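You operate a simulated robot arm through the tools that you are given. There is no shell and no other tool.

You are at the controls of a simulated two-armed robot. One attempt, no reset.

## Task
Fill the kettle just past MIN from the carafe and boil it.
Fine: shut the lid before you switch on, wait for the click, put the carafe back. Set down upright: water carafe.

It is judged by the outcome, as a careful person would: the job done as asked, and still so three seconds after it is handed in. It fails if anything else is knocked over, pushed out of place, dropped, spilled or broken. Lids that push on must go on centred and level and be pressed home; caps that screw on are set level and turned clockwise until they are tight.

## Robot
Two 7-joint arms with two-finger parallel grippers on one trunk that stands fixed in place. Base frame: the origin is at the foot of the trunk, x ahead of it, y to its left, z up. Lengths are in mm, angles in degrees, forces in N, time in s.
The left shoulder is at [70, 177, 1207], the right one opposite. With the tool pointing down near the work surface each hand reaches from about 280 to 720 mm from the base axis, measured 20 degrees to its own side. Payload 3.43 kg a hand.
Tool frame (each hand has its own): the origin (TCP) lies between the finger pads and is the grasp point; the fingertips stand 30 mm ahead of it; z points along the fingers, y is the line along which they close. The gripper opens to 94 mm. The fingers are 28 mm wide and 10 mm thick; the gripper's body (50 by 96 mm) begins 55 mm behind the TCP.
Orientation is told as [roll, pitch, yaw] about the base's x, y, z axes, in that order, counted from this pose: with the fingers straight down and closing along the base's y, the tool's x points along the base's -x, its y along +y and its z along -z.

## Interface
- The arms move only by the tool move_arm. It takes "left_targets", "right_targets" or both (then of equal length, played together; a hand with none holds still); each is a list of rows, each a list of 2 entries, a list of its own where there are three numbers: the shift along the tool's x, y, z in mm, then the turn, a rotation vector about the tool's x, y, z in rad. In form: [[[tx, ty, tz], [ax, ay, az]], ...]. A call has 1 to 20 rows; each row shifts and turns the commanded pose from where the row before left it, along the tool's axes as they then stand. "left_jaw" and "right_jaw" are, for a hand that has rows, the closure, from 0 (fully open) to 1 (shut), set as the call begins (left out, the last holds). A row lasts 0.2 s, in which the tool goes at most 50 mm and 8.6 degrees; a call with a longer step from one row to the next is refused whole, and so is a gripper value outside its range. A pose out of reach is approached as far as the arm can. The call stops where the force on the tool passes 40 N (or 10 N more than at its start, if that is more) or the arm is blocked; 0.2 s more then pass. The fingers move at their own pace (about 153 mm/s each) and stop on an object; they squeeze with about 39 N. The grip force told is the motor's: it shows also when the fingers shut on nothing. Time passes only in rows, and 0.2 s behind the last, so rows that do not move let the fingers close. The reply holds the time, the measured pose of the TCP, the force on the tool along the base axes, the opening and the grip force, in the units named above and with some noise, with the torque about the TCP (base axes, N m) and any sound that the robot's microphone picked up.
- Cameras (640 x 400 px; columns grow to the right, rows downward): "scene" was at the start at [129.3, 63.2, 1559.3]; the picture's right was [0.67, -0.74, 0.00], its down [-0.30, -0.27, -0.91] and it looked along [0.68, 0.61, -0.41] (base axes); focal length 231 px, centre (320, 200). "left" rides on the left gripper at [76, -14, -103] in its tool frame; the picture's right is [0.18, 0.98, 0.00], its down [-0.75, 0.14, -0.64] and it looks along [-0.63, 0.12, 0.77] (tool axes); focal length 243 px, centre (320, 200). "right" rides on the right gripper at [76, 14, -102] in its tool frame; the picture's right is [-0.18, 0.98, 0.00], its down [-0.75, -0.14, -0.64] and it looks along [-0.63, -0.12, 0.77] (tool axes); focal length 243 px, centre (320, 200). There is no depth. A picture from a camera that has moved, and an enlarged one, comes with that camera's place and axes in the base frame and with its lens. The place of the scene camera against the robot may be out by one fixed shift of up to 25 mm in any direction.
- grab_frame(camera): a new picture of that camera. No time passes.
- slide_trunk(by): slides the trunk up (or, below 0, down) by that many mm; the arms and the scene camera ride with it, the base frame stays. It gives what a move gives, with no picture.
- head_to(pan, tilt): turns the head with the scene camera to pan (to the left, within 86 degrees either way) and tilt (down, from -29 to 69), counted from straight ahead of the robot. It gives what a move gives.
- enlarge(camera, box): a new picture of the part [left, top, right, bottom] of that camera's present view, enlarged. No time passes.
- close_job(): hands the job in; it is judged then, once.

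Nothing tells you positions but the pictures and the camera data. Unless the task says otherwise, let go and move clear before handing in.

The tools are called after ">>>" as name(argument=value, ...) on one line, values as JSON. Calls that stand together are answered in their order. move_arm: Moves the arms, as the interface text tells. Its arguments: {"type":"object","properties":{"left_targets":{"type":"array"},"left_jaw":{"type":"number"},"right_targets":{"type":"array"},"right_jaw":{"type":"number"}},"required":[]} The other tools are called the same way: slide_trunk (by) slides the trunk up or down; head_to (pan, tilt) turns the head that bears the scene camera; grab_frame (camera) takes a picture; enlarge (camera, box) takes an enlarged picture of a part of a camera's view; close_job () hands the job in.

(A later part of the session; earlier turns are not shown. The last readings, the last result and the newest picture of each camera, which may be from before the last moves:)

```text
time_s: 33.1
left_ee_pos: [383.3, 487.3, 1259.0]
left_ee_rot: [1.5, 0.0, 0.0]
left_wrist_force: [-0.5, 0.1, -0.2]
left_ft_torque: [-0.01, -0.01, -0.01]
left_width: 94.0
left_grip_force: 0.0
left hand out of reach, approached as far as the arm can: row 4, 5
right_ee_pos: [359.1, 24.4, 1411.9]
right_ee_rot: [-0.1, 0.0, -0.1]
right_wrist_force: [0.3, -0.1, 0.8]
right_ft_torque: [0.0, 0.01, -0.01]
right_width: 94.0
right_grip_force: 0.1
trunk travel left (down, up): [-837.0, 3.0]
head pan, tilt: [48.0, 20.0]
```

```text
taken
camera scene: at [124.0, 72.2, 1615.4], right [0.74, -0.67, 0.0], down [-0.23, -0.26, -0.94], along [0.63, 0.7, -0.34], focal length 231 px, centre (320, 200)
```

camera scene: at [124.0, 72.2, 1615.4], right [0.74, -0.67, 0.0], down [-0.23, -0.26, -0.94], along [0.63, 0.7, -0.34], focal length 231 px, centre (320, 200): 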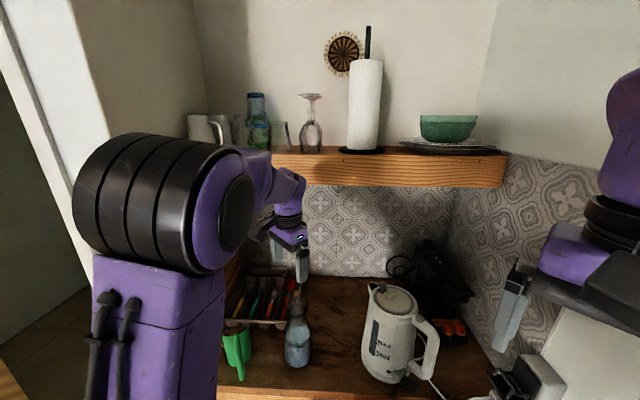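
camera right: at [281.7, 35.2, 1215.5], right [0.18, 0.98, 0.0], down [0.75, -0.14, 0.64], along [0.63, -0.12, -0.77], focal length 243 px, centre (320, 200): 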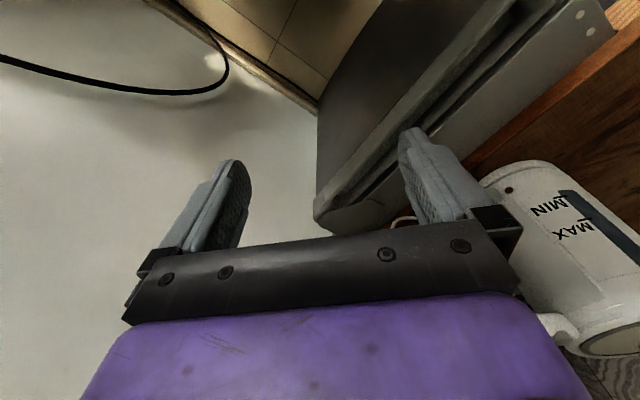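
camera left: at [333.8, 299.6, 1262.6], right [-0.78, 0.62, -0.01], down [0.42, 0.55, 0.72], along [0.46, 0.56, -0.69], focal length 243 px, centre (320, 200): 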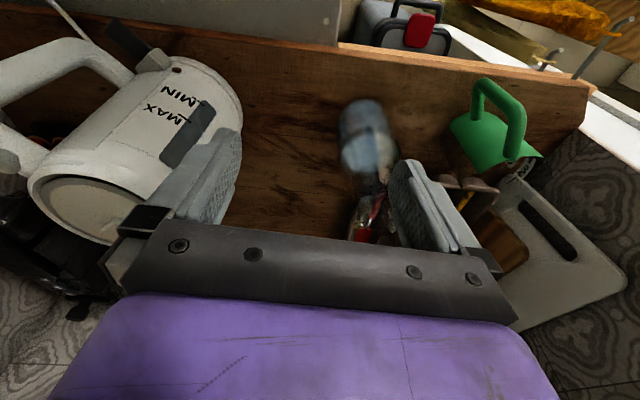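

I infer the shoulder elevation is at its limit with the elbow high; the useful motion is to let the forearm swing down while the hand pitches forward in place. I test: yaw 40° then begin pitching, TCP staying at about (383,487,1259).

>>> move_arm(left_targets=[[[0, 0, 0], [0, 0, -0.14]], [[0, 0, 0], [0, 0, -0.14]], [[0, 0, 0], [0, 0, -0.14]], [[0, 0, 0], [0, 0, -0.14]], [[0, 0, 0], [0, 0, -0.14]]])

>>> move_arm(left_targets=[[[0, 0, 5], [0, -0.14, 0]], [[0, 0, 5], [0, -0.14, 0]], [[0, 0, 5], [0, -0.14, 0]], [[0, 0, 5], [0, -0.14, 0]]])

>>> grab_frame(camera="scene")

```text
time_s: 34.3
left_ee_pos: [383.9, 485.3, 1259.0]
left_ee_rot: [1.0, -1.1, 40.2]
left_wrist_force: [0.1, 0.1, -0.4]
left_ft_torque: [0.01, 0.01, -0.02]
left_width: 93.6
left_grip_force: 0.0
right_ee_pos: [357.8, 21.7, 1411.4]
right_ee_rot: [0.0, 0.1, 0.1]
right_wrist_force: [-0.1, -0.7, -0.3]
right_ft_torque: [0.03, -0.02, -0.04]
right_width: 93.6
right_grip_force: 0.1
trunk travel left (down, up): [-837.0, 3.0]
head pan, tilt: [48.0, 20.0]
```

```text
time_s: 35.3
left_ee_pos: [470.6, 589.8, 1256.9]
left_ee_rot: [1.2, -32.2, 38.2]
left_wrist_force: [0.3, 0.3, -0.1]
left_ft_torque: [-0.01, -0.01, -0.04]
left_width: 94.1
left_grip_force: 0.0
left hand out of reach, approached as far as the arm can: row 1, 2, 3, 4
right_ee_pos: [356.7, 23.8, 1412.5]
right_ee_rot: [-0.1, 0.1, 0.0]
right_wrist_force: [0.4, -0.5, 0.0]
right_ft_torque: [0.0, 0.01, 0.0]
right_width: 94.2
right_grip_force: 0.0
trunk travel left (down, up): [-837.0, 3.0]
head pan, tilt: [48.0, 20.0]
```

```text
taken
camera scene: at [122.7, 73.4, 1615.5], right [0.74, -0.67, 0.0], down [-0.23, -0.26, -0.94], along [0.63, 0.7, -0.34], focal length 231 px, centre (320, 200)
```

scene: 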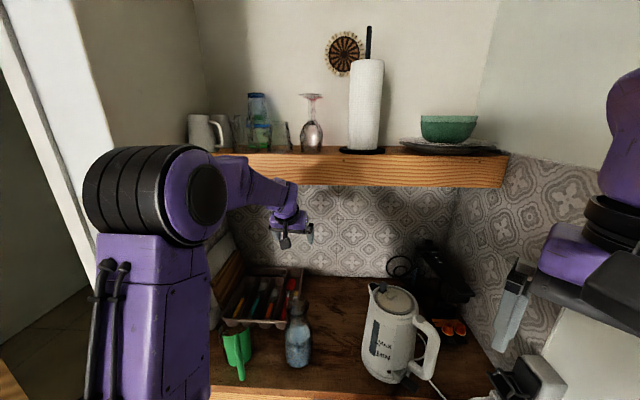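

I now understand the reach: shoulder-to-wrist must be roughly 490–670 mm. So the right arm (reaching across) suits the carafe and the left arm (tool-down) suits the kettle lid and switch. I'll look again with the cameras to pin down the kettle geometry.

>>> head_to(pan=32, tilt=40)

>>> grab_frame(camera="scene")

>>> grab_frame(camera="left")

>>> grab_frame(camera="right")

```text
time_s: 36.1
left_ee_pos: [470.3, 586.6, 1258.0]
left_ee_rot: [1.4, -32.1, 38.3]
left_wrist_force: [0.7, 0.1, -0.2]
left_ft_torque: [-0.01, 0.0, -0.01]
left_width: 94.0
left_grip_force: 0.0
right_ee_pos: [358.9, 20.5, 1412.6]
right_ee_rot: [0.0, 0.0, 0.0]
right_wrist_force: [0.2, 0.5, -0.1]
right_ft_torque: [0.01, 0.01, -0.01]
right_width: 94.0
right_grip_force: 0.0
trunk travel left (down, up): [-837.0, 3.0]
head pan, tilt: [32.0, 40.0]
```

```text
taken
camera scene: at [133.1, 46.1, 1584.2], right [0.53, -0.85, 0.0], down [-0.54, -0.34, -0.77], along [0.65, 0.41, -0.64], focal length 231 px, centre (320, 200)
```

scene: 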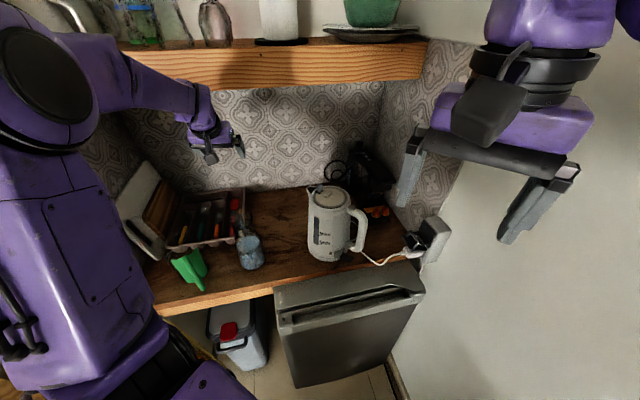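

```text
taken
camera left: at [386.9, 499.5, 1304.0], right [-0.74, 0.67, -0.08], down [0.15, 0.28, 0.95], along [0.65, 0.69, -0.31], focal length 243 px, centre (320, 200)
```

left: 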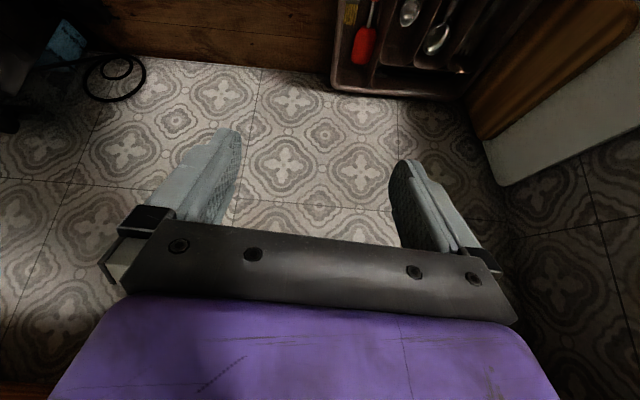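

```text
taken
camera right: at [282.0, 35.3, 1515.4], right [0.18, 0.98, 0.0], down [0.75, -0.14, 0.64], along [0.63, -0.12, -0.77], focal length 243 px, centre (320, 200)
```

right: 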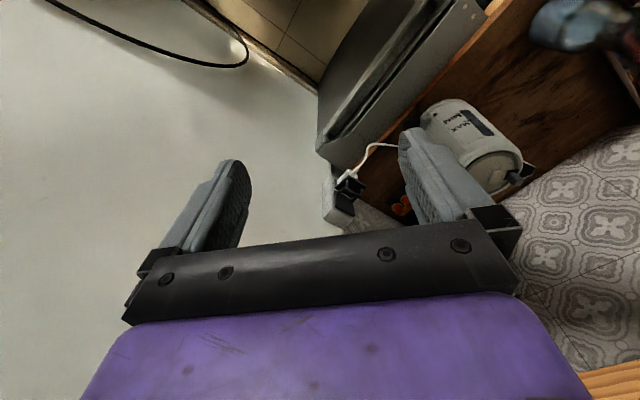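

I'll bring the left hand back to tool-down with yaw 0, then over to a viewpoint above the kettle.

>>> move_arm(left_targets=[[[0, 0, 0], [0, 0.14, 0]], [[0, 0, 0], [0, 0.14, 0]], [[0, 0, 0], [0, 0.14, 0]], [[0, 0, 0], [0, 0.14, 0]], [[0, 0, 0], [0, 0, 0.14]], [[0, 0, 0], [0, 0, 0.14]], [[0, 0, 0], [0, 0, 0.14]], [[0, 0, 0], [0, 0, 0.14]], [[0, 0, 0], [0, 0, 0.11]]])

>>> move_arm(left_targets=[[[-7, -40, -2], [0, 0, 0]], [[-7, -40, -2], [0, 0, 0]], [[-7, -40, -2], [0, 0, 0]], [[-7, -40, -2], [0, 0, 0]], [[-7, -40, -2], [0, 0, 0]], [[-7, -40, -2], [0, 0, 0]], [[-7, -40, -2], [0, 0, 0]]])

>>> grab_frame(camera="left")

>>> grab_frame(camera="scene")

```text
time_s: 38.1
left_ee_pos: [470.1, 587.6, 1257.2]
left_ee_rot: [1.5, -0.4, 1.7]
left_wrist_force: [0.1, 0.0, 0.2]
left_ft_torque: [-0.03, 0.01, -0.01]
left_width: 94.1
left_grip_force: 0.1
right_ee_pos: [357.9, 21.8, 1413.9]
right_ee_rot: [0.0, 0.0, 0.1]
right_wrist_force: [-0.4, 0.0, 0.4]
right_ft_torque: [-0.02, 0.01, -0.01]
right_width: 93.9
right_grip_force: 0.0
trunk travel left (down, up): [-837.0, 3.0]
head pan, tilt: [32.0, 40.0]
```

```text
time_s: 39.8
left_ee_pos: [524.0, 306.4, 1265.0]
left_ee_rot: [1.5, -0.4, 1.7]
left_wrist_force: [0.2, 0.3, 0.5]
left_ft_torque: [0.05, -0.01, 0.0]
left_width: 94.1
left_grip_force: 0.0
right_ee_pos: [359.0, 18.6, 1412.5]
right_ee_rot: [0.1, 0.0, 0.1]
right_wrist_force: [-0.4, -0.1, -0.6]
right_ft_torque: [0.04, -0.04, 0.0]
right_width: 93.8
right_grip_force: 0.1
trunk travel left (down, up): [-837.0, 3.0]
head pan, tilt: [32.0, 40.0]
```

```text
taken
camera left: at [447.2, 287.5, 1366.0], right [-0.21, 0.98, 0.03], down [0.74, 0.15, 0.65], along [0.63, 0.16, -0.76], focal length 243 px, centre (320, 200)
```

left: 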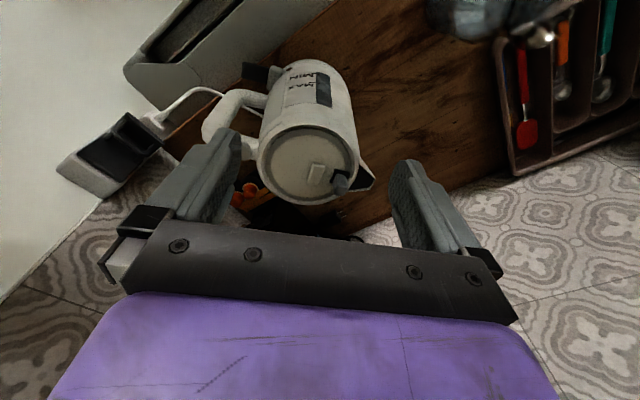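

```text
taken
camera scene: at [133.5, 44.2, 1584.2], right [0.53, -0.85, 0.0], down [-0.55, -0.34, -0.77], along [0.65, 0.41, -0.64], focal length 231 px, centre (320, 200)
```

scene: 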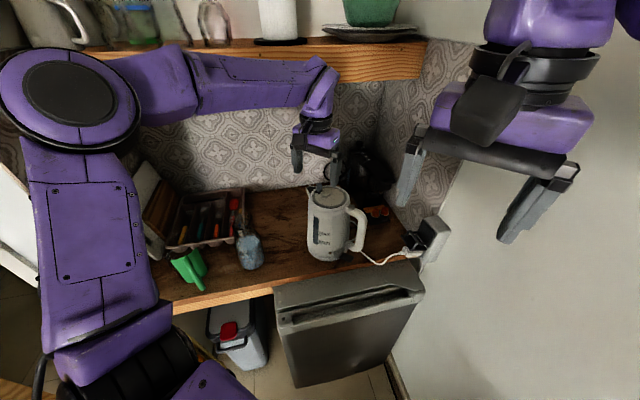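

The left hand is now above the kettle with a comfortable elbow. Zooming on the kettle top from the left camera and on kettle/carafe from the scene camera.

>>> enlarge(camera="left", box=[190, 50, 390, 210])

>>> enlarge(camera="scene", box=[220, 170, 400, 280])

>>> enlarge(camera="scene", box=[290, 180, 370, 270])

```text
2.50 times, centred on (290, 130) of left
camera zoom: at [447.2, 287.5, 1366.0], right [-0.21, 0.98, 0.03], down [0.74, 0.15, 0.65], along [0.63, 0.16, -0.76], focal length 606 px, centre (395, 375)
```

zoom: 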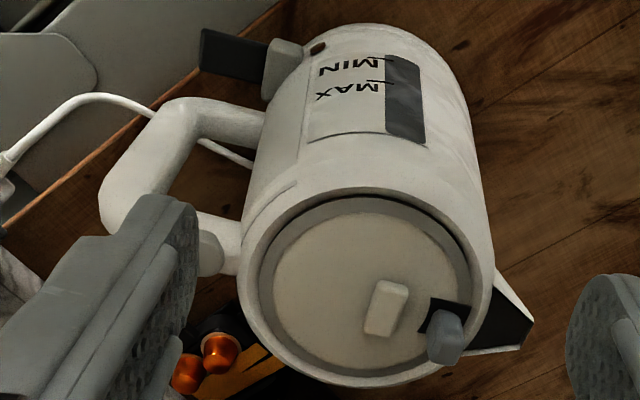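

```text
3.56 times, centred on (310, 225) of scene
camera zoom: at [133.5, 44.2, 1584.2], right [0.53, -0.85, 0.0], down [-0.55, -0.34, -0.77], along [0.65, 0.41, -0.64], focal length 821 px, centre (356, 111)
```

zoom: 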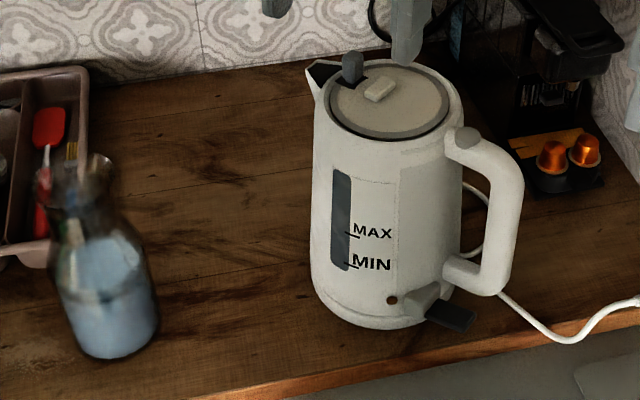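

```text
4.44 times, centred on (330, 225) of scene
camera zoom: at [133.5, 44.2, 1584.2], right [0.53, -0.85, 0.0], down [-0.55, -0.34, -0.77], along [0.65, 0.41, -0.64], focal length 1026 px, centre (276, 89)
```

zoom: 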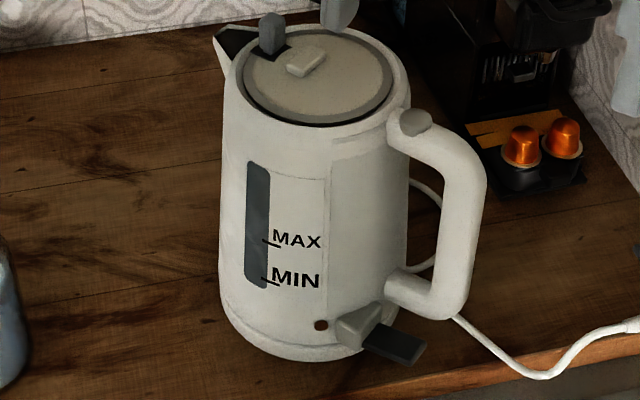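

Let me zoom tightly on the lid's peg and tab, the handle button, and the switch.

>>> enlarge(camera="left", box=[290, 140, 380, 200])

>>> enlarge(camera="left", box=[235, 130, 285, 170])

>>> enlarge(camera="scene", box=[330, 240, 370, 270])

>>> enlarge(camera="scene", box=[300, 180, 360, 215])

```text
6.67 times, centred on (335, 170) of left
camera zoom: at [447.2, 287.5, 1366.0], right [-0.21, 0.98, 0.03], down [0.74, 0.15, 0.65], along [0.63, 0.16, -0.76], focal length 1618 px, centre (220, 400)
```

zoom: 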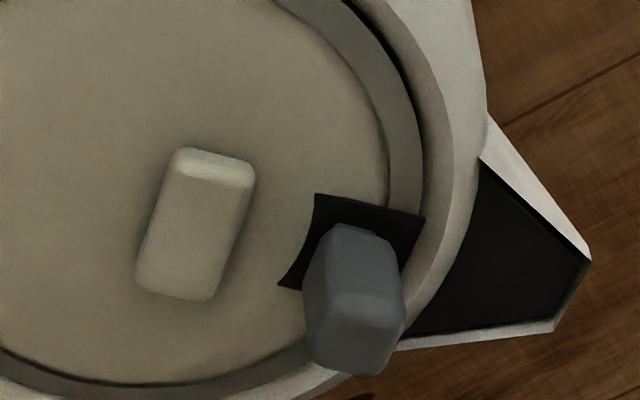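

```text
10.00 times, centred on (260, 150) of left
camera zoom: at [447.2, 287.5, 1366.0], right [-0.21, 0.98, 0.03], down [0.74, 0.15, 0.65], along [0.63, 0.16, -0.76], focal length 2426 px, centre (920, 700)
```

zoom: 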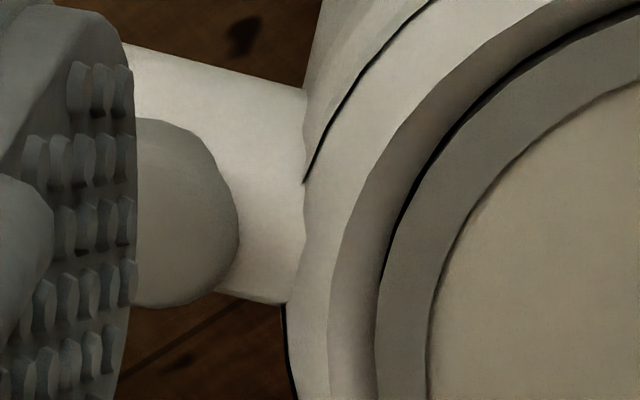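

```text
13.33 times, centred on (350, 255) of scene
camera zoom: at [133.5, 44.2, 1584.2], right [0.53, -0.85, 0.0], down [-0.55, -0.34, -0.77], along [0.65, 0.41, -0.64], focal length 3080 px, centre (-80, -533)
```

zoom: 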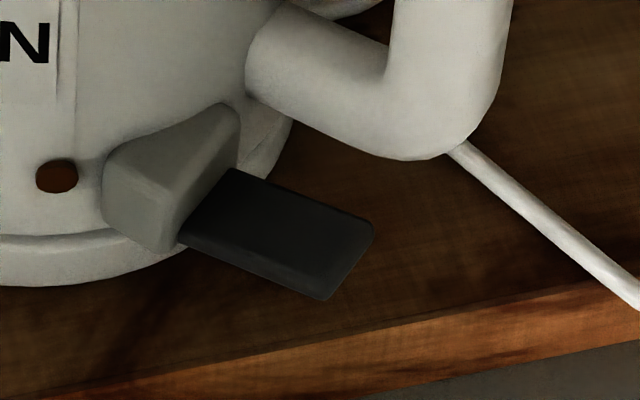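

```text
10.67 times, centred on (330, 198) of scene
camera zoom: at [133.5, 44.2, 1584.2], right [0.53, -0.85, 0.0], down [-0.55, -0.34, -0.77], along [0.65, 0.41, -0.64], focal length 2464 px, centre (213, 227)
```

zoom: 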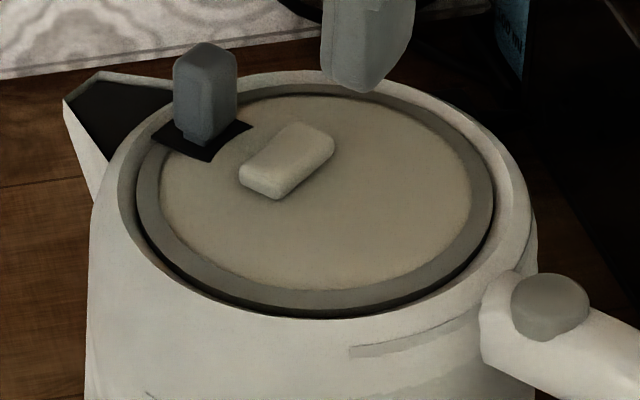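

The button on the handle is at ≈ (604,236,1110), lid centre ≈ (613,315,1097), lid opening ~100 mm, counter ≈ 875. The handle-top button looks like the lid release, so I'll close the left fingers and hover over it.

>>> move_arm(left_targets=[[[-26, -24.4, 20], [0, 0, 0.01]], [[-26, -24.4, 20], [0, 0, 0.01]], [[-26, -24.4, 20], [0, 0, 0.01]], [[0, 0, 0], [0, 0, 0]]], left_jaw=1.0)

>>> grab_frame(camera="left")

>>> enlarge(camera="scene", box=[280, 150, 400, 270])

```text
time_s: 40.8
left_ee_pos: [604.9, 238.6, 1206.3]
left_ee_rot: [1.5, -0.4, 0.0]
left_wrist_force: [-0.5, -0.8, 0.0]
left_ft_torque: [0.0, -0.02, -0.01]
left_width: 0.0
left_grip_force: 33.3
right_ee_pos: [357.3, 22.5, 1413.7]
right_ee_rot: [-0.1, -0.1, 0.0]
right_wrist_force: [-0.2, 0.1, 0.0]
right_ft_torque: [0.03, 0.0, 0.01]
right_width: 94.1
right_grip_force: 0.0
trunk travel left (down, up): [-837.0, 3.0]
head pan, tilt: [32.0, 40.0]
```

```text
taken
camera left: at [528.9, 222.1, 1307.6], right [-0.18, 0.98, 0.02], down [0.75, 0.12, 0.65], along [0.64, 0.14, -0.76], focal length 243 px, centre (320, 200)
```

left: 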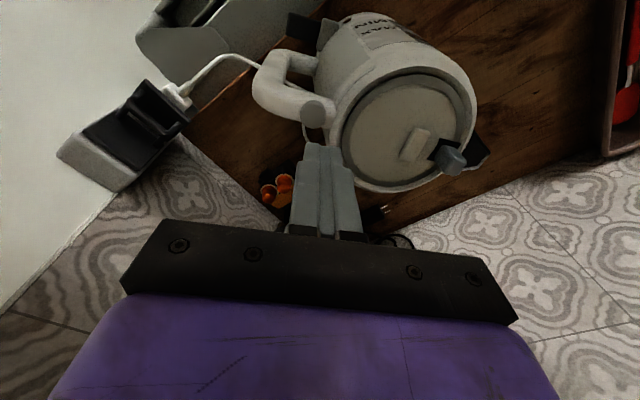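

```text
3.33 times, centred on (340, 210) of scene
camera zoom: at [132.2, 46.9, 1584.2], right [0.53, -0.85, 0.0], down [-0.54, -0.34, -0.77], along [0.65, 0.41, -0.64], focal length 770 px, centre (253, 167)
```

zoom: 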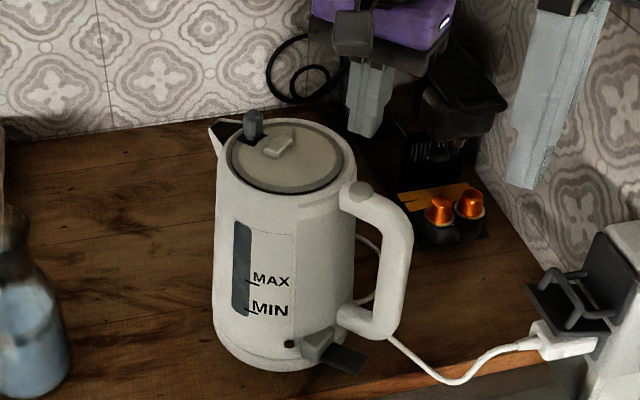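

Two views agree: button top at (603.5,235.7,1111). I descend to ~5 mm above, then press gently in small steps.

>>> move_arm(left_targets=[[[1, -2.5, 30], [0, 0, 0]], [[0, 0, 28], [0, 0, 0]], [[0, 0, 3], [0, 0, 0]], [[0, 0, 2], [0, 0, 0]]])

>>> enlarge(camera="scene", box=[300, 160, 370, 220])

>>> enlarge(camera="left", box=[240, 20, 480, 240])

```text
time_s: 41.8
left_ee_pos: [606.0, 237.4, 1141.2]
left_ee_rot: [1.5, -0.5, 0.0]
left_wrist_force: [0.9, 0.7, 6.4]
left_ft_torque: [0.01, -0.07, -0.01]
left_width: 0.3
left_grip_force: 32.7
right_ee_pos: [357.0, 21.4, 1412.2]
right_ee_rot: [0.0, -0.1, 0.0]
right_wrist_force: [0.7, 0.4, 0.1]
right_ft_torque: [-0.01, 0.0, 0.02]
right_width: 94.3
right_grip_force: 0.0
trunk travel left (down, up): [-837.0, 3.0]
head pan, tilt: [32.0, 40.0]
heard: click
```

```text
6.67 times, centred on (335, 190) of scene
camera zoom: at [132.0, 45.8, 1584.4], right [0.53, -0.85, 0.0], down [-0.54, -0.34, -0.77], along [0.65, 0.41, -0.64], focal length 1540 px, centre (220, 267)
```

zoom: 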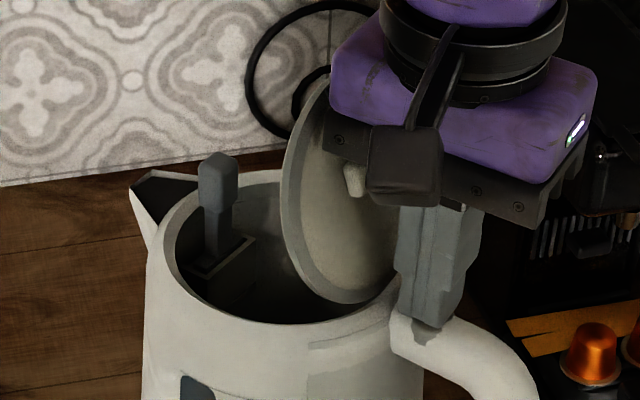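

```text
1.82 times, centred on (360, 130) of left
camera zoom: at [528.4, 220.6, 1242.7], right [-0.18, 0.98, 0.02], down [0.75, 0.12, 0.65], along [0.64, 0.14, -0.76], focal length 441 px, centre (247, 327)
```

zoom: 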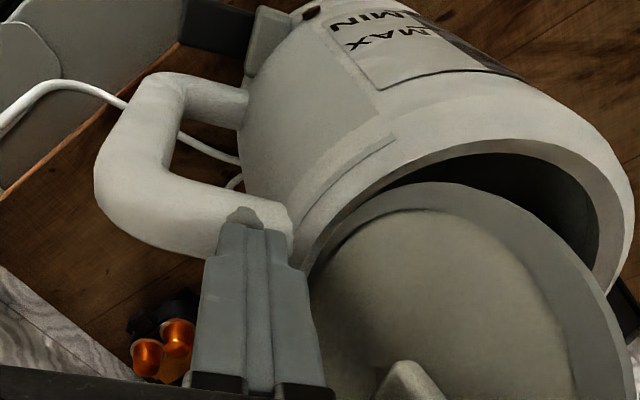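

A click, and the lid sprang open toward the handle side, leaning near the gripper. I back the hand off: slightly up, then away along −y and up.

>>> move_arm(left_targets=[[[0, 0, -6], [0, 0, 0]], [[0, -15, -6], [0, 0, 0]], [[0, -30, -10], [0, 0, 0]], [[0, -30, -20], [0, 0, 0]], [[0, -10, -40], [0, 0, 0]], [[0, 0, -45], [0, 0, 0]]])

>>> enlarge(camera="scene", box=[290, 140, 390, 270])

>>> grab_frame(camera="left")

```text
time_s: 43.1
left_ee_pos: [603.6, 150.8, 1266.1]
left_ee_rot: [1.5, -0.5, 0.0]
left_wrist_force: [0.3, -0.4, 0.7]
left_ft_torque: [0.0, 0.0, -0.01]
left_width: 0.2
left_grip_force: 32.8
right_ee_pos: [357.4, 22.0, 1412.8]
right_ee_rot: [0.0, 0.0, 0.0]
right_wrist_force: [-0.6, 0.7, 0.0]
right_ft_torque: [0.01, -0.02, 0.0]
right_width: 93.9
right_grip_force: 0.0
trunk travel left (down, up): [-837.0, 3.0]
head pan, tilt: [32.0, 40.0]
```

```text
3.08 times, centred on (340, 205) of scene
camera zoom: at [131.7, 45.9, 1584.2], right [0.53, -0.85, 0.0], down [-0.54, -0.34, -0.77], along [0.65, 0.41, -0.64], focal length 711 px, centre (258, 185)
```

zoom: 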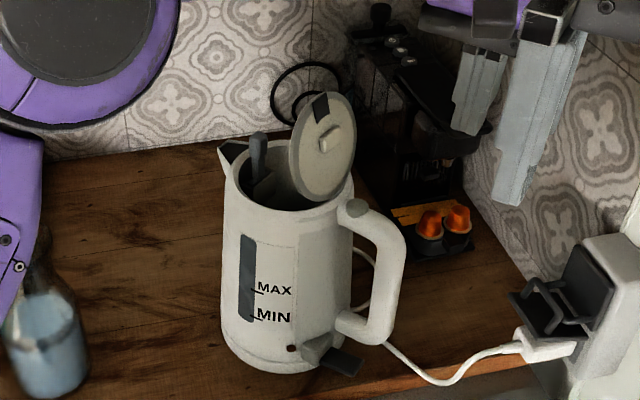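

```text
taken
camera left: at [526.7, 133.0, 1367.9], right [-0.18, 0.98, 0.02], down [0.75, 0.12, 0.65], along [0.64, 0.14, -0.76], focal length 243 px, centre (320, 200)
```

left: 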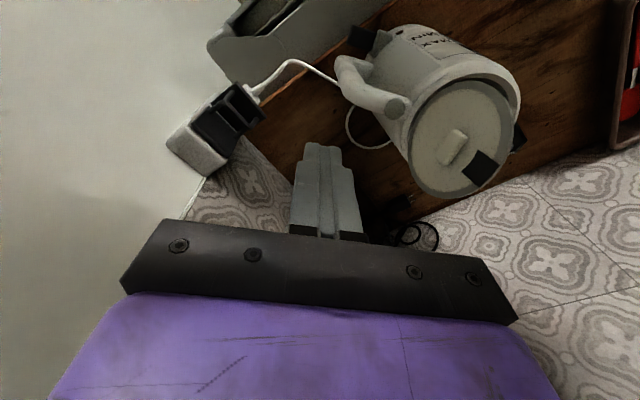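

The lid stands open on its own at the handle side; a grey filter peg remains at the spout side. I'll park the left arm up-left out of the way, then work with the right arm on the carafe.

>>> move_arm(left_targets=[[[0, 0, -35], [0, 0, 0]], [[0, 0, -35], [0, 0, 0]], [[13.4, 43.6, 0], [0, 0, 0]], [[13.4, 43.6, 0], [0, 0, 0]], [[13.4, 43.6, 0], [0, 0, 0]], [[13.4, 43.6, 0], [0, 0, 0]], [[13.4, 43.6, 0], [0, 0, 0]], [[13.4, 43.6, 0], [0, 0, 0]], [[13.4, 43.6, 0], [0, 0, 0]], [[13.4, 43.6, 0], [0, 0, 0]], [[13.4, 43.6, 0], [0, 0, 0]], [[13.4, 43.6, 0], [0, 0, 0]]])

>>> grab_frame(camera="scene")

>>> grab_frame(camera="left")

```text
time_s: 45.8
left_ee_pos: [472.8, 583.1, 1346.7]
left_ee_rot: [1.4, -0.4, -0.1]
left_wrist_force: [0.3, 0.0, 0.3]
left_ft_torque: [-0.01, 0.0, -0.01]
left_width: 0.0
left_grip_force: 32.9
right_ee_pos: [359.2, 24.1, 1412.0]
right_ee_rot: [-0.1, 0.1, 0.1]
right_wrist_force: [-0.2, 0.0, 0.0]
right_ft_torque: [-0.03, 0.01, 0.0]
right_width: 94.2
right_grip_force: 0.1
trunk travel left (down, up): [-837.0, 3.0]
head pan, tilt: [32.0, 40.0]
```

```text
taken
camera scene: at [132.9, 47.9, 1584.1], right [0.53, -0.85, 0.0], down [-0.55, -0.34, -0.77], along [0.65, 0.41, -0.64], focal length 231 px, centre (320, 200)
```

scene: 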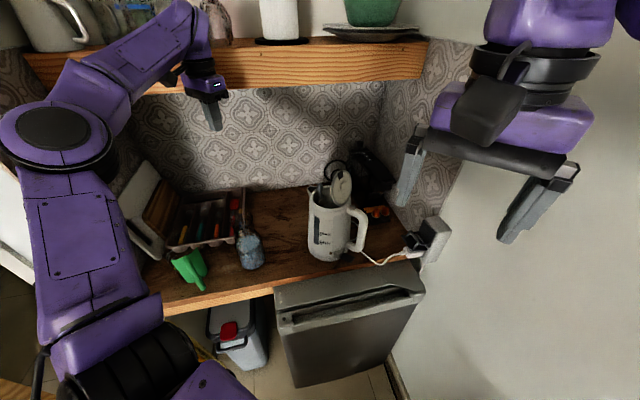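

```text
taken
camera left: at [395.8, 567.0, 1447.8], right [-0.18, 0.98, 0.02], down [0.75, 0.12, 0.65], along [0.64, 0.14, -0.76], focal length 243 px, centre (320, 200)
```

left: 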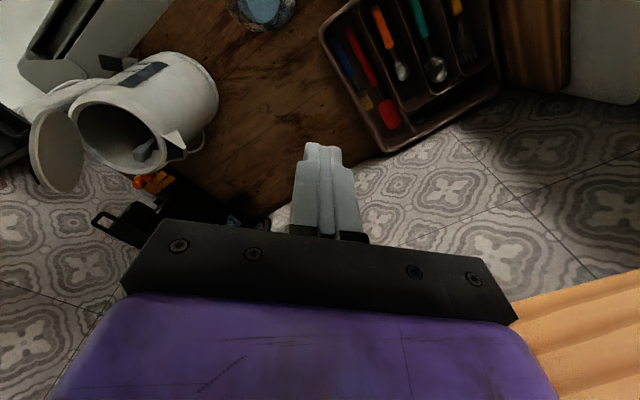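

From the parked left camera I can see into the open kettle. I zoom on the carafe (top edge) and kettle interior from here.

>>> enlarge(camera="left", box=[200, 0, 320, 60])

>>> enlarge(camera="left", box=[20, 40, 230, 210])

>>> enlarge(camera="scene", box=[210, 190, 290, 280])

```text
5.33 times, centred on (260, 30) of left
camera zoom: at [395.8, 567.0, 1447.8], right [-0.18, 0.98, 0.02], down [0.75, 0.12, 0.65], along [0.64, 0.14, -0.76], focal length 1294 px, centre (640, 1107)
```

zoom: 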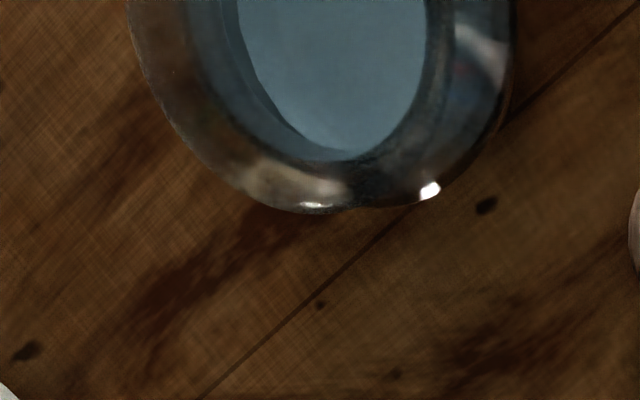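

```text
2.35 times, centred on (125, 125) of left
camera zoom: at [395.8, 567.0, 1447.8], right [-0.18, 0.98, 0.02], down [0.75, 0.12, 0.65], along [0.64, 0.14, -0.76], focal length 571 px, centre (779, 376)
```

zoom: 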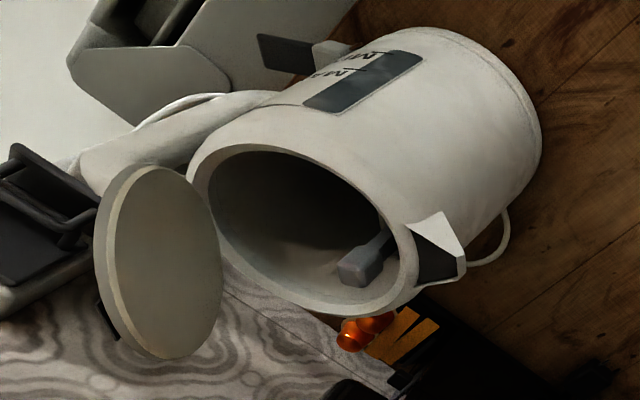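

```text
4.44 times, centred on (250, 235) of scene
camera zoom: at [132.9, 47.9, 1584.1], right [0.53, -0.85, 0.0], down [-0.55, -0.34, -0.77], along [0.65, 0.41, -0.64], focal length 1026 px, centre (631, 44)
```

zoom: 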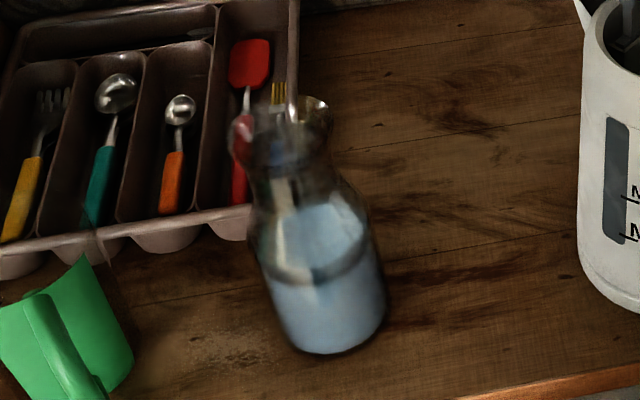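

The carafe stands at ≈ (410,500). Now I start bringing the right hand across: first forward/down, then yaw about 63° to the left, keeping the wrist well away from the shoulder.

>>> move_arm(right_targets=[[[-15.5, 24.5, 18], [0, 0, 0]], [[-15.5, 24.5, 18], [0, 0, 0]], [[-15.5, 24.5, 18], [0, 0, 0]], [[-15.5, 24.5, 18], [0, 0, 0]], [[0, 0, 0], [0, 0, -0.1375]], [[0, 0, 0], [0, 0, -0.1375]], [[0, 0, 0], [0, 0, -0.1375]], [[0, 0, 0], [0, 0, -0.1375]], [[0, 0, 0], [0, 0, -0.1375]], [[0, 0, 0], [0, 0, -0.1375]], [[0, 0, 0], [0, 0, -0.1375]], [[0, 0, 0], [0, 0, -0.1375]]])

>>> grab_frame(camera="scene")

>>> grab_frame(camera="right")

```text
time_s: 48.4
left_ee_pos: [472.8, 581.6, 1348.3]
left_ee_rot: [1.5, -0.3, 0.0]
left_wrist_force: [0.1, 0.0, 0.1]
left_ft_torque: [-0.01, -0.04, 0.01]
left_width: 0.1
left_grip_force: 32.6
right_ee_pos: [419.8, 120.8, 1339.3]
right_ee_rot: [0.0, 0.0, 15.8]
right_wrist_force: [0.0, 0.8, -0.1]
right_ft_torque: [-0.04, 0.03, 0.0]
right_width: 93.7
right_grip_force: 0.0
right hand out of reach, approached as far as the arm can: row 7, 8, 9, 10, 11, 12
trunk travel left (down, up): [-837.0, 3.0]
head pan, tilt: [32.0, 40.0]
```

```text
taken
camera scene: at [132.9, 46.1, 1584.2], right [0.53, -0.85, 0.0], down [-0.55, -0.34, -0.77], along [0.65, 0.41, -0.64], focal length 231 px, centre (320, 200)
```

scene: 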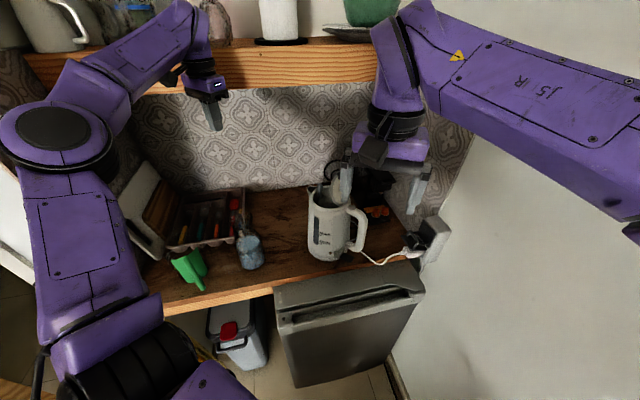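

```text
taken
camera right: at [343.1, 113.0, 1442.2], right [-0.09, 1.0, 0.0], down [0.76, 0.07, 0.64], along [0.64, 0.06, -0.77], focal length 243 px, centre (320, 200)
```

right: 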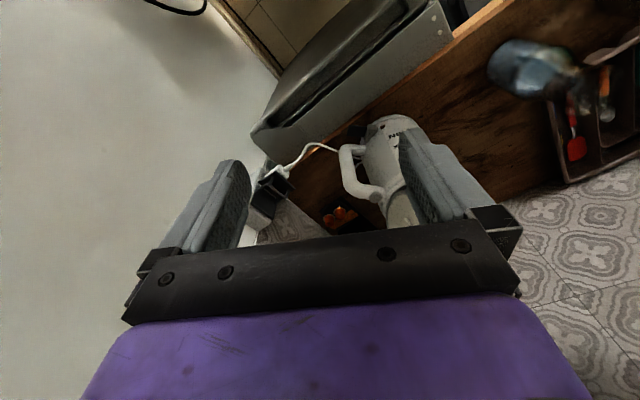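

The right wrist's roll stops near yaw +16°, so I'll use the flipped hand orientation instead (rotate the other way to yaw ≈ −117°, camera ending above the hand).

>>> move_arm(right_targets=[[[0, 0, 0], [0, 0, 0.1365]], [[0, 0, 0], [0, 0, 0.1365]], [[0, 0, 0], [0, 0, 0.1365]], [[0, 0, 0], [0, 0, 0.1365]], [[0, 0, 0], [0, 0, 0.1365]], [[0, 0, 0], [0, 0, 0.1365]], [[0, 0, 0], [0, 0, 0.1365]], [[0, 0, 0], [0, 0, 0.1365]], [[0, 0, 0], [0, 0, 0.1365]], [[0, 0, 0], [0, 0, 0.1365]], [[0, 0, 0], [0, 0, 0.1365]], [[0, 0, 0], [0, 0, 0.1365]], [[0, 0, 0], [0, 0, 0.1365]], [[0, 0, 0], [0, 0, 0.1365]], [[0, 0, 0], [0, 0, 0.1365]], [[0, 0, 0], [0, 0, 0.1365]], [[0, 0, 0], [0, 0, 0.1365]]])

>>> grab_frame(camera="scene")

>>> grab_frame(camera="right")

```text
time_s: 52.0
left_ee_pos: [473.5, 582.4, 1347.1]
left_ee_rot: [1.5, -0.4, -0.1]
left_wrist_force: [0.7, -0.3, 0.3]
left_ft_torque: [0.0, 0.02, 0.03]
left_width: 0.1
left_grip_force: 32.7
right_ee_pos: [420.6, 118.4, 1341.0]
right_ee_rot: [0.0, -0.1, -117.4]
right_wrist_force: [0.3, 0.6, 0.5]
right_ft_torque: [0.0, 0.03, 0.0]
right_width: 93.7
right_grip_force: 0.1
trunk travel left (down, up): [-837.0, 3.0]
head pan, tilt: [32.0, 40.0]
```

```text
taken
camera scene: at [133.1, 46.4, 1584.2], right [0.53, -0.85, 0.0], down [-0.55, -0.34, -0.77], along [0.65, 0.41, -0.64], focal length 231 px, centre (320, 200)
```

scene: 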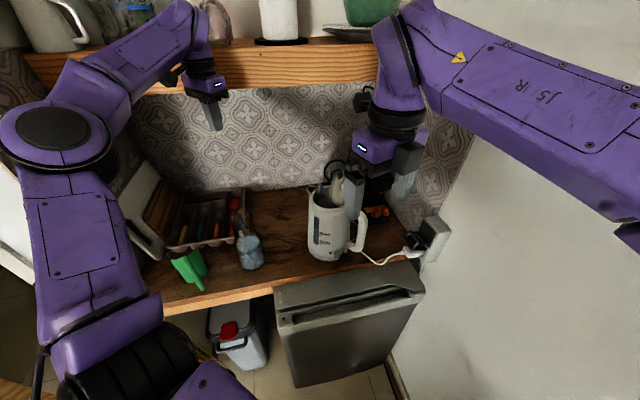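

```text
taken
camera right: at [467.8, 180.6, 1443.6], right [0.79, -0.61, 0.0], down [-0.47, -0.6, 0.64], along [-0.39, -0.51, -0.77], focal length 243 px, centre (320, 200)
```

right: 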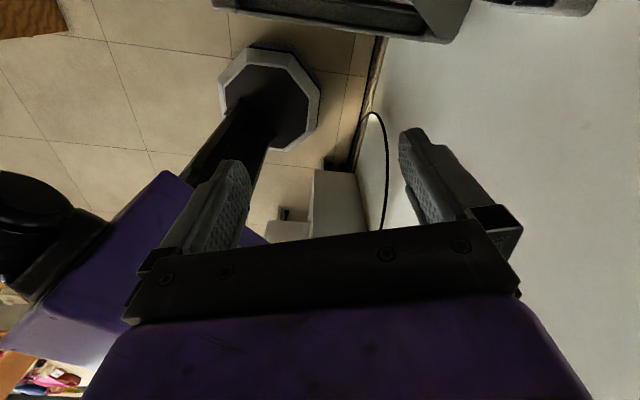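

Yaw −117° is reachable. I test whether the wrist has another ~115° of roll in the same direction (needed for pouring).

>>> move_arm(right_targets=[[[0, 0, 0], [0, 0, 0.1365]], [[0, 0, 0], [0, 0, 0.1365]], [[0, 0, 0], [0, 0, 0.1365]], [[0, 0, 0], [0, 0, 0.1365]], [[0, 0, 0], [0, 0, 0.1365]], [[0, 0, 0], [0, 0, 0.1365]], [[0, 0, 0], [0, 0, 0.1365]], [[0, 0, 0], [0, 0, 0.1365]], [[0, 0, 0], [0, 0, 0.1365]], [[0, 0, 0], [0, 0, 0.1365]], [[0, 0, 0], [0, 0, 0.1365]], [[0, 0, 0], [0, 0, 0.1365]], [[0, 0, 0], [0, 0, 0.1365]], [[0, 0, 0], [0, 0, 0.1365]], [[0, 0, 0], [0, 0, 0.1365]]])

```text
time_s: 55.1
left_ee_pos: [472.7, 582.3, 1347.4]
left_ee_rot: [1.5, -0.5, 0.1]
left_wrist_force: [-0.4, 0.2, 0.4]
left_ft_torque: [-0.04, 0.0, -0.01]
left_width: 0.0
left_grip_force: 32.9
right_ee_pos: [420.2, 119.5, 1340.9]
right_ee_rot: [0.0, 0.0, 125.5]
right_wrist_force: [0.2, -0.5, 0.2]
right_ft_torque: [-0.01, 0.03, -0.02]
right_width: 93.9
right_grip_force: 0.0
trunk travel left (down, up): [-837.0, 3.0]
head pan, tilt: [32.0, 40.0]
```

The roll range is ample. I roll back to −117° and then pitch the right hand up to point forward-left (20° below horizontal), moving the wrist only slightly.

>>> move_arm(right_targets=[[[0, 0, 0], [0, 0, -0.1365]], [[0, 0, 0], [0, 0, -0.1365]], [[0, 0, 0], [0, 0, -0.1365]], [[0, 0, 0], [0, 0, -0.1365]], [[0, 0, 0], [0, 0, -0.1365]], [[0, 0, 0], [0, 0, -0.1365]], [[0, 0, 0], [0, 0, -0.1365]], [[0, 0, 0], [0, 0, -0.1365]], [[0, 0, 0], [0, 0, -0.1365]], [[0, 0, 0], [0, 0, -0.1365]], [[0, 0, 0], [0, 0, -0.1365]], [[0, 0, 0], [0, 0, -0.1365]], [[0, 0, 0], [0, 0, -0.1365]], [[0, 0, 0], [0, 0, -0.1365]], [[0, 0, 0], [0, 0, -0.1365]]])

>>> move_arm(right_targets=[[[35, -2.6, 13.6], [0, 0.1358, 0]], [[32.9, -2.6, 14.1], [0, 0.1358, 0]], [[30.6, -2.6, 14.4], [0, 0.1358, 0]], [[28.3, -2.6, 14.4], [0, 0.1358, 0]]])

>>> grab_frame(camera="scene")

```text
time_s: 58.4
left_ee_pos: [472.2, 581.3, 1346.9]
left_ee_rot: [1.6, -0.3, -0.1]
left_wrist_force: [0.3, -0.3, 0.3]
left_ft_torque: [-0.01, 0.02, -0.01]
left_width: 0.0
left_grip_force: 33.4
right_ee_pos: [420.1, 120.9, 1341.0]
right_ee_rot: [0.0, 0.1, -117.0]
right_wrist_force: [-0.8, -0.7, 0.4]
right_ft_torque: [-0.02, 0.02, -0.01]
right_width: 94.2
right_grip_force: 0.0
trunk travel left (down, up): [-837.0, 3.0]
head pan, tilt: [32.0, 40.0]
```

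```text
time_s: 59.4
left_ee_pos: [475.0, 582.8, 1346.8]
left_ee_rot: [1.6, -0.3, 0.0]
left_wrist_force: [-0.3, 0.6, -0.4]
left_ft_torque: [-0.02, 0.0, -0.03]
left_width: 0.0
left_grip_force: 33.0
right_ee_pos: [474.5, 248.4, 1308.7]
right_ee_rot: [0.0, 31.2, -117.2]
right_wrist_force: [0.6, -0.4, -0.1]
right_ft_torque: [0.01, 0.02, 0.01]
right_width: 94.1
right_grip_force: 0.1
trunk travel left (down, up): [-837.0, 3.0]
head pan, tilt: [32.0, 40.0]
```

```text
taken
camera scene: at [133.7, 47.0, 1584.1], right [0.53, -0.85, 0.0], down [-0.55, -0.34, -0.77], along [0.65, 0.41, -0.64], focal length 231 px, centre (320, 200)
```

scene: 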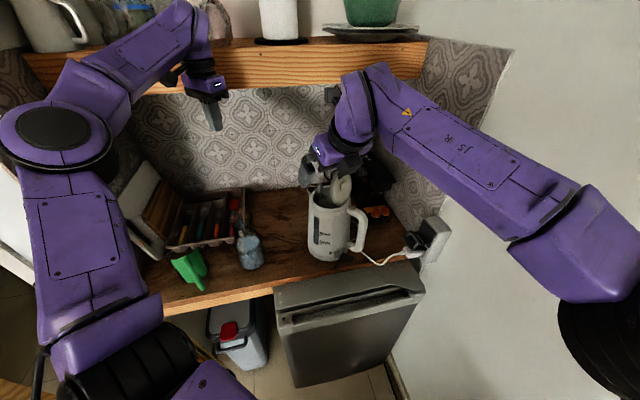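

Good, reachable. Continue the pitch to 20° below horizontal.

>>> move_arm(right_targets=[[[26.1, -2.6, 14.0], [0, 0.1358, 0]], [[24.1, -2.6, 13.3], [0, 0.1358, 0]], [[21.9, -2.6, 12.4], [0, 0.1358, 0]], [[20.2, -2.6, 11.3], [0, 0.1358, 0]], [[18.5, -2.6, 9.8], [0, 0.1358, 0]]])

>>> grab_frame(camera="scene")

>>> grab_frame(camera="right")

```text
time_s: 60.5
left_ee_pos: [473.5, 582.1, 1346.3]
left_ee_rot: [1.5, -0.3, 0.0]
left_wrist_force: [-0.7, 0.6, 0.2]
left_ft_torque: [-0.01, 0.01, 0.04]
left_width: 0.1
left_grip_force: 32.4
right_ee_pos: [516.6, 358.8, 1341.3]
right_ee_rot: [0.0, 70.1, -117.2]
right_wrist_force: [-0.1, 0.9, 0.0]
right_ft_torque: [-0.03, 0.0, -0.03]
right_width: 94.2
right_grip_force: 0.0
trunk travel left (down, up): [-837.0, 3.0]
head pan, tilt: [32.0, 40.0]
```

```text
taken
camera scene: at [133.3, 47.2, 1584.1], right [0.53, -0.85, 0.0], down [-0.55, -0.34, -0.77], along [0.65, 0.41, -0.64], focal length 231 px, centre (320, 200)
```

scene: 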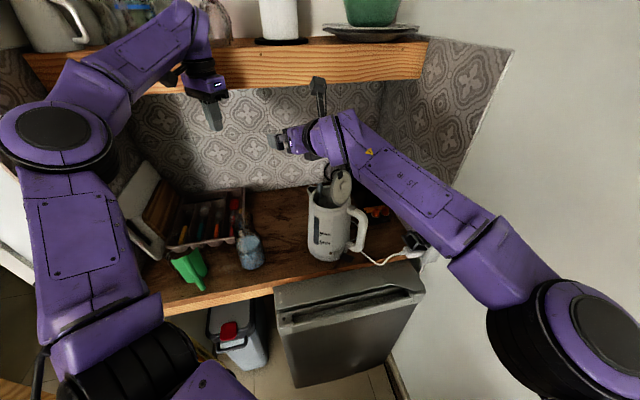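

```text
taken
camera right: at [496.4, 289.6, 1448.2], right [0.85, -0.5, -0.17], down [-0.52, -0.7, -0.49], along [0.13, 0.5, -0.85], focal length 243 px, centre (320, 200)
```

right: 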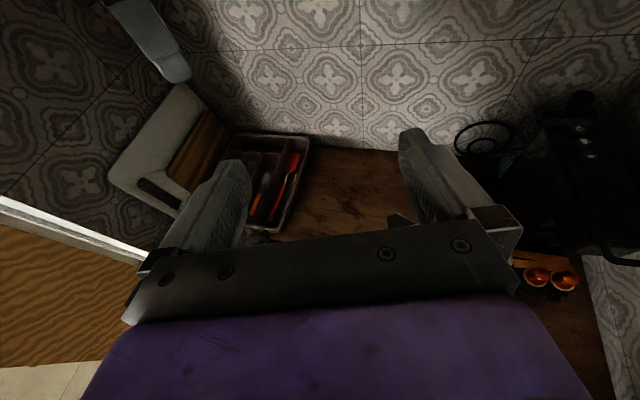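

The right hand now points forward-left as wanted. Next I move it to just behind and above the carafe (z≈1170, above its rim) to look at it closely.

>>> move_arm(right_targets=[[[-24.4, -26.5, 16.4], [0, 0, 0]], [[-24.4, -26.5, 16.4], [0, 0, 0]], [[-24.4, -26.5, 16.4], [0, 0, 0]], [[-24.4, -26.5, 16.4], [0, 0, 0]], [[-24.4, -26.5, 16.4], [0, 0, 0]], [[-24.2, -26.5, 16.4], [0, 0, 0]]])

>>> grab_frame(camera="scene")

>>> grab_frame(camera="right")

```text
time_s: 62.0
left_ee_pos: [474.0, 583.2, 1346.1]
left_ee_rot: [1.5, -0.3, 0.0]
left_wrist_force: [-0.8, 0.1, -0.1]
left_ft_torque: [-0.01, 0.0, 0.0]
left_width: 0.0
left_grip_force: 32.5
right_ee_pos: [475.2, 384.1, 1225.7]
right_ee_rot: [0.0, 69.9, -117.1]
right_wrist_force: [0.4, 0.1, 0.0]
right_ft_torque: [0.01, 0.02, -0.04]
right_width: 94.0
right_grip_force: 0.1
right hand out of reach, approached as far as the arm can: row 1, 2, 3, 4, 5, 6
trunk travel left (down, up): [-837.0, 3.0]
head pan, tilt: [32.0, 40.0]
```

```text
taken
camera scene: at [133.3, 46.5, 1584.1], right [0.53, -0.85, 0.0], down [-0.55, -0.34, -0.77], along [0.65, 0.41, -0.64], focal length 231 px, centre (320, 200)
```

scene: 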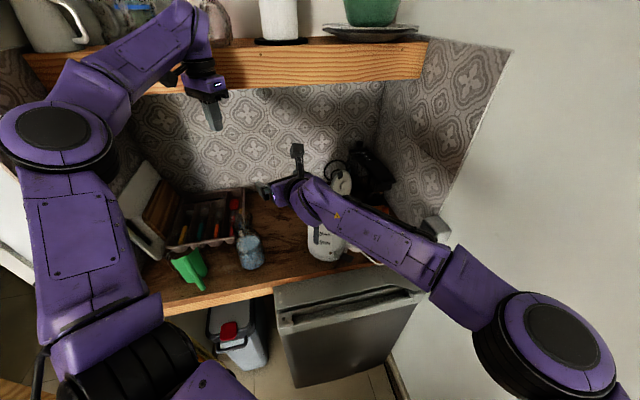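

```text
taken
camera right: at [456.4, 314.5, 1333.0], right [0.85, -0.5, -0.17], down [-0.52, -0.7, -0.49], along [0.13, 0.5, -0.86], focal length 243 px, centre (320, 200)
```

right: 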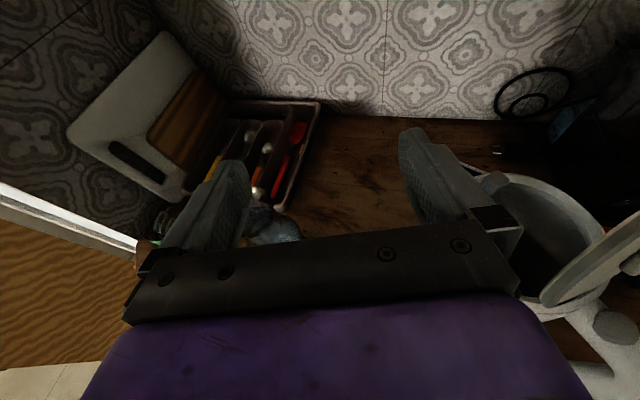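

The commanded rows were flagged at the reach limit (elbow fold). I try smaller steps, moving outward toward the point above the carafe so the arm extends.

>>> move_arm(right_targets=[[[0, -8, 8], [0, 0, 0]], [[0, -8, 8], [0, 0, 0]], [[0, -8, 8], [0, 0, 0]], [[0, -8, 8], [0, 0, 0]]])

```text
time_s: 63.0
left_ee_pos: [472.9, 582.5, 1347.3]
left_ee_rot: [1.6, -0.4, 0.0]
left_wrist_force: [-0.5, -0.2, 0.7]
left_ft_torque: [0.01, 0.03, -0.01]
left_width: 0.0
left_grip_force: 32.4
right_ee_pos: [476.4, 384.3, 1227.0]
right_ee_rot: [0.1, 70.1, -117.2]
right_wrist_force: [-0.1, 0.3, 0.0]
right_ft_torque: [0.03, 0.01, 0.03]
right_width: 94.1
right_grip_force: 0.0
right hand out of reach, approached as far as the arm can: row 1, 2, 3, 4
trunk travel left (down, up): [-837.0, 3.0]
head pan, tilt: [32.0, 40.0]
```

The right arm cannot reach as far left as the carafe (its shoulder won't swing inward enough), so the left arm must take the carafe from its left/front side and the right arm should be parked. I retrace the right arm's path back to its start area.

>>> move_arm(right_targets=[[[26.5, 11.9, -10.6], [0, 0, 0]], [[26.5, 11.9, -10.6], [0, 0, 0]], [[26.5, 11.9, -10.6], [0, 0, 0]], [[26.5, 11.9, -10.6], [0, 0, 0]], [[-16.9, 2.6, -12.3], [0, -0.1358, 0]], [[-18.4, 2.6, -13.9], [0, -0.1358, 0]], [[-20, 2.6, -15.3], [0, -0.1358, 0]], [[-22, 2.6, -16.5], [0, -0.1358, 0]], [[-24, 2.6, -17.4], [0, -0.1358, 0]], [[-26.1, 2.6, -18.1], [0, -0.1358, 0]], [[-28.3, 2.6, -18.4], [0, -0.1358, 0]], [[-30.7, 2.6, -18.4], [0, -0.1358, 0]], [[-32.8, 2.6, -18.2], [0, -0.1358, 0]]])

>>> move_arm(right_targets=[[[-28.9, -2.6, -17.8], [0, 0, 0]], [[-28.9, -2.6, -17.8], [0, 0, 0]], [[-28.9, -2.6, -17.8], [0, 0, 0]], [[-28.9, -2.6, -17.8], [0, 0, 0]]])

>>> grab_frame(camera="scene")

```text
time_s: 65.8
left_ee_pos: [472.1, 581.0, 1348.1]
left_ee_rot: [1.6, -0.5, 0.0]
left_wrist_force: [-0.3, -1.5, -0.1]
left_ft_torque: [0.03, -0.02, -0.01]
left_width: 0.3
left_grip_force: 33.0
right_ee_pos: [420.7, 121.3, 1335.3]
right_ee_rot: [-0.1, -0.2, -117.1]
right_wrist_force: [1.3, -0.6, 0.7]
right_ft_torque: [0.03, -0.01, -0.01]
right_width: 93.9
right_grip_force: 0.1
trunk travel left (down, up): [-837.0, 3.0]
head pan, tilt: [32.0, 40.0]
```

```text
time_s: 66.8
left_ee_pos: [473.1, 580.1, 1348.2]
left_ee_rot: [1.6, -0.4, 0.0]
left_wrist_force: [-0.4, -0.3, 0.1]
left_ft_torque: [0.04, 0.01, -0.02]
left_width: 0.0
left_grip_force: 32.9
right_ee_pos: [359.1, 18.3, 1404.9]
right_ee_rot: [0.0, 0.1, -117.1]
right_wrist_force: [-0.3, -0.5, -0.2]
right_ft_torque: [0.04, 0.0, 0.0]
right_width: 94.1
right_grip_force: 0.1
trunk travel left (down, up): [-837.0, 3.0]
head pan, tilt: [32.0, 40.0]
```

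```text
taken
camera scene: at [131.9, 44.2, 1584.3], right [0.53, -0.85, 0.0], down [-0.54, -0.34, -0.77], along [0.65, 0.41, -0.64], focal length 231 px, centre (320, 200)
```

scene: 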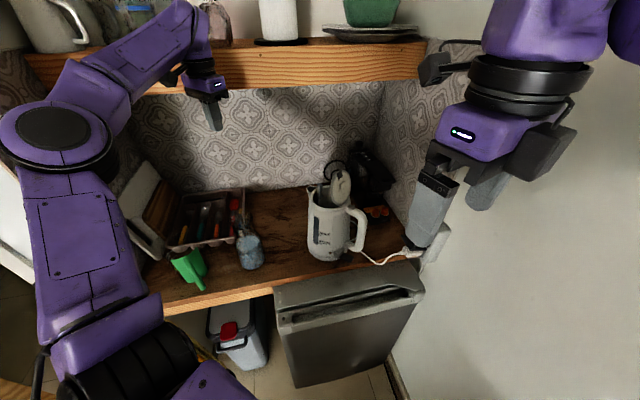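

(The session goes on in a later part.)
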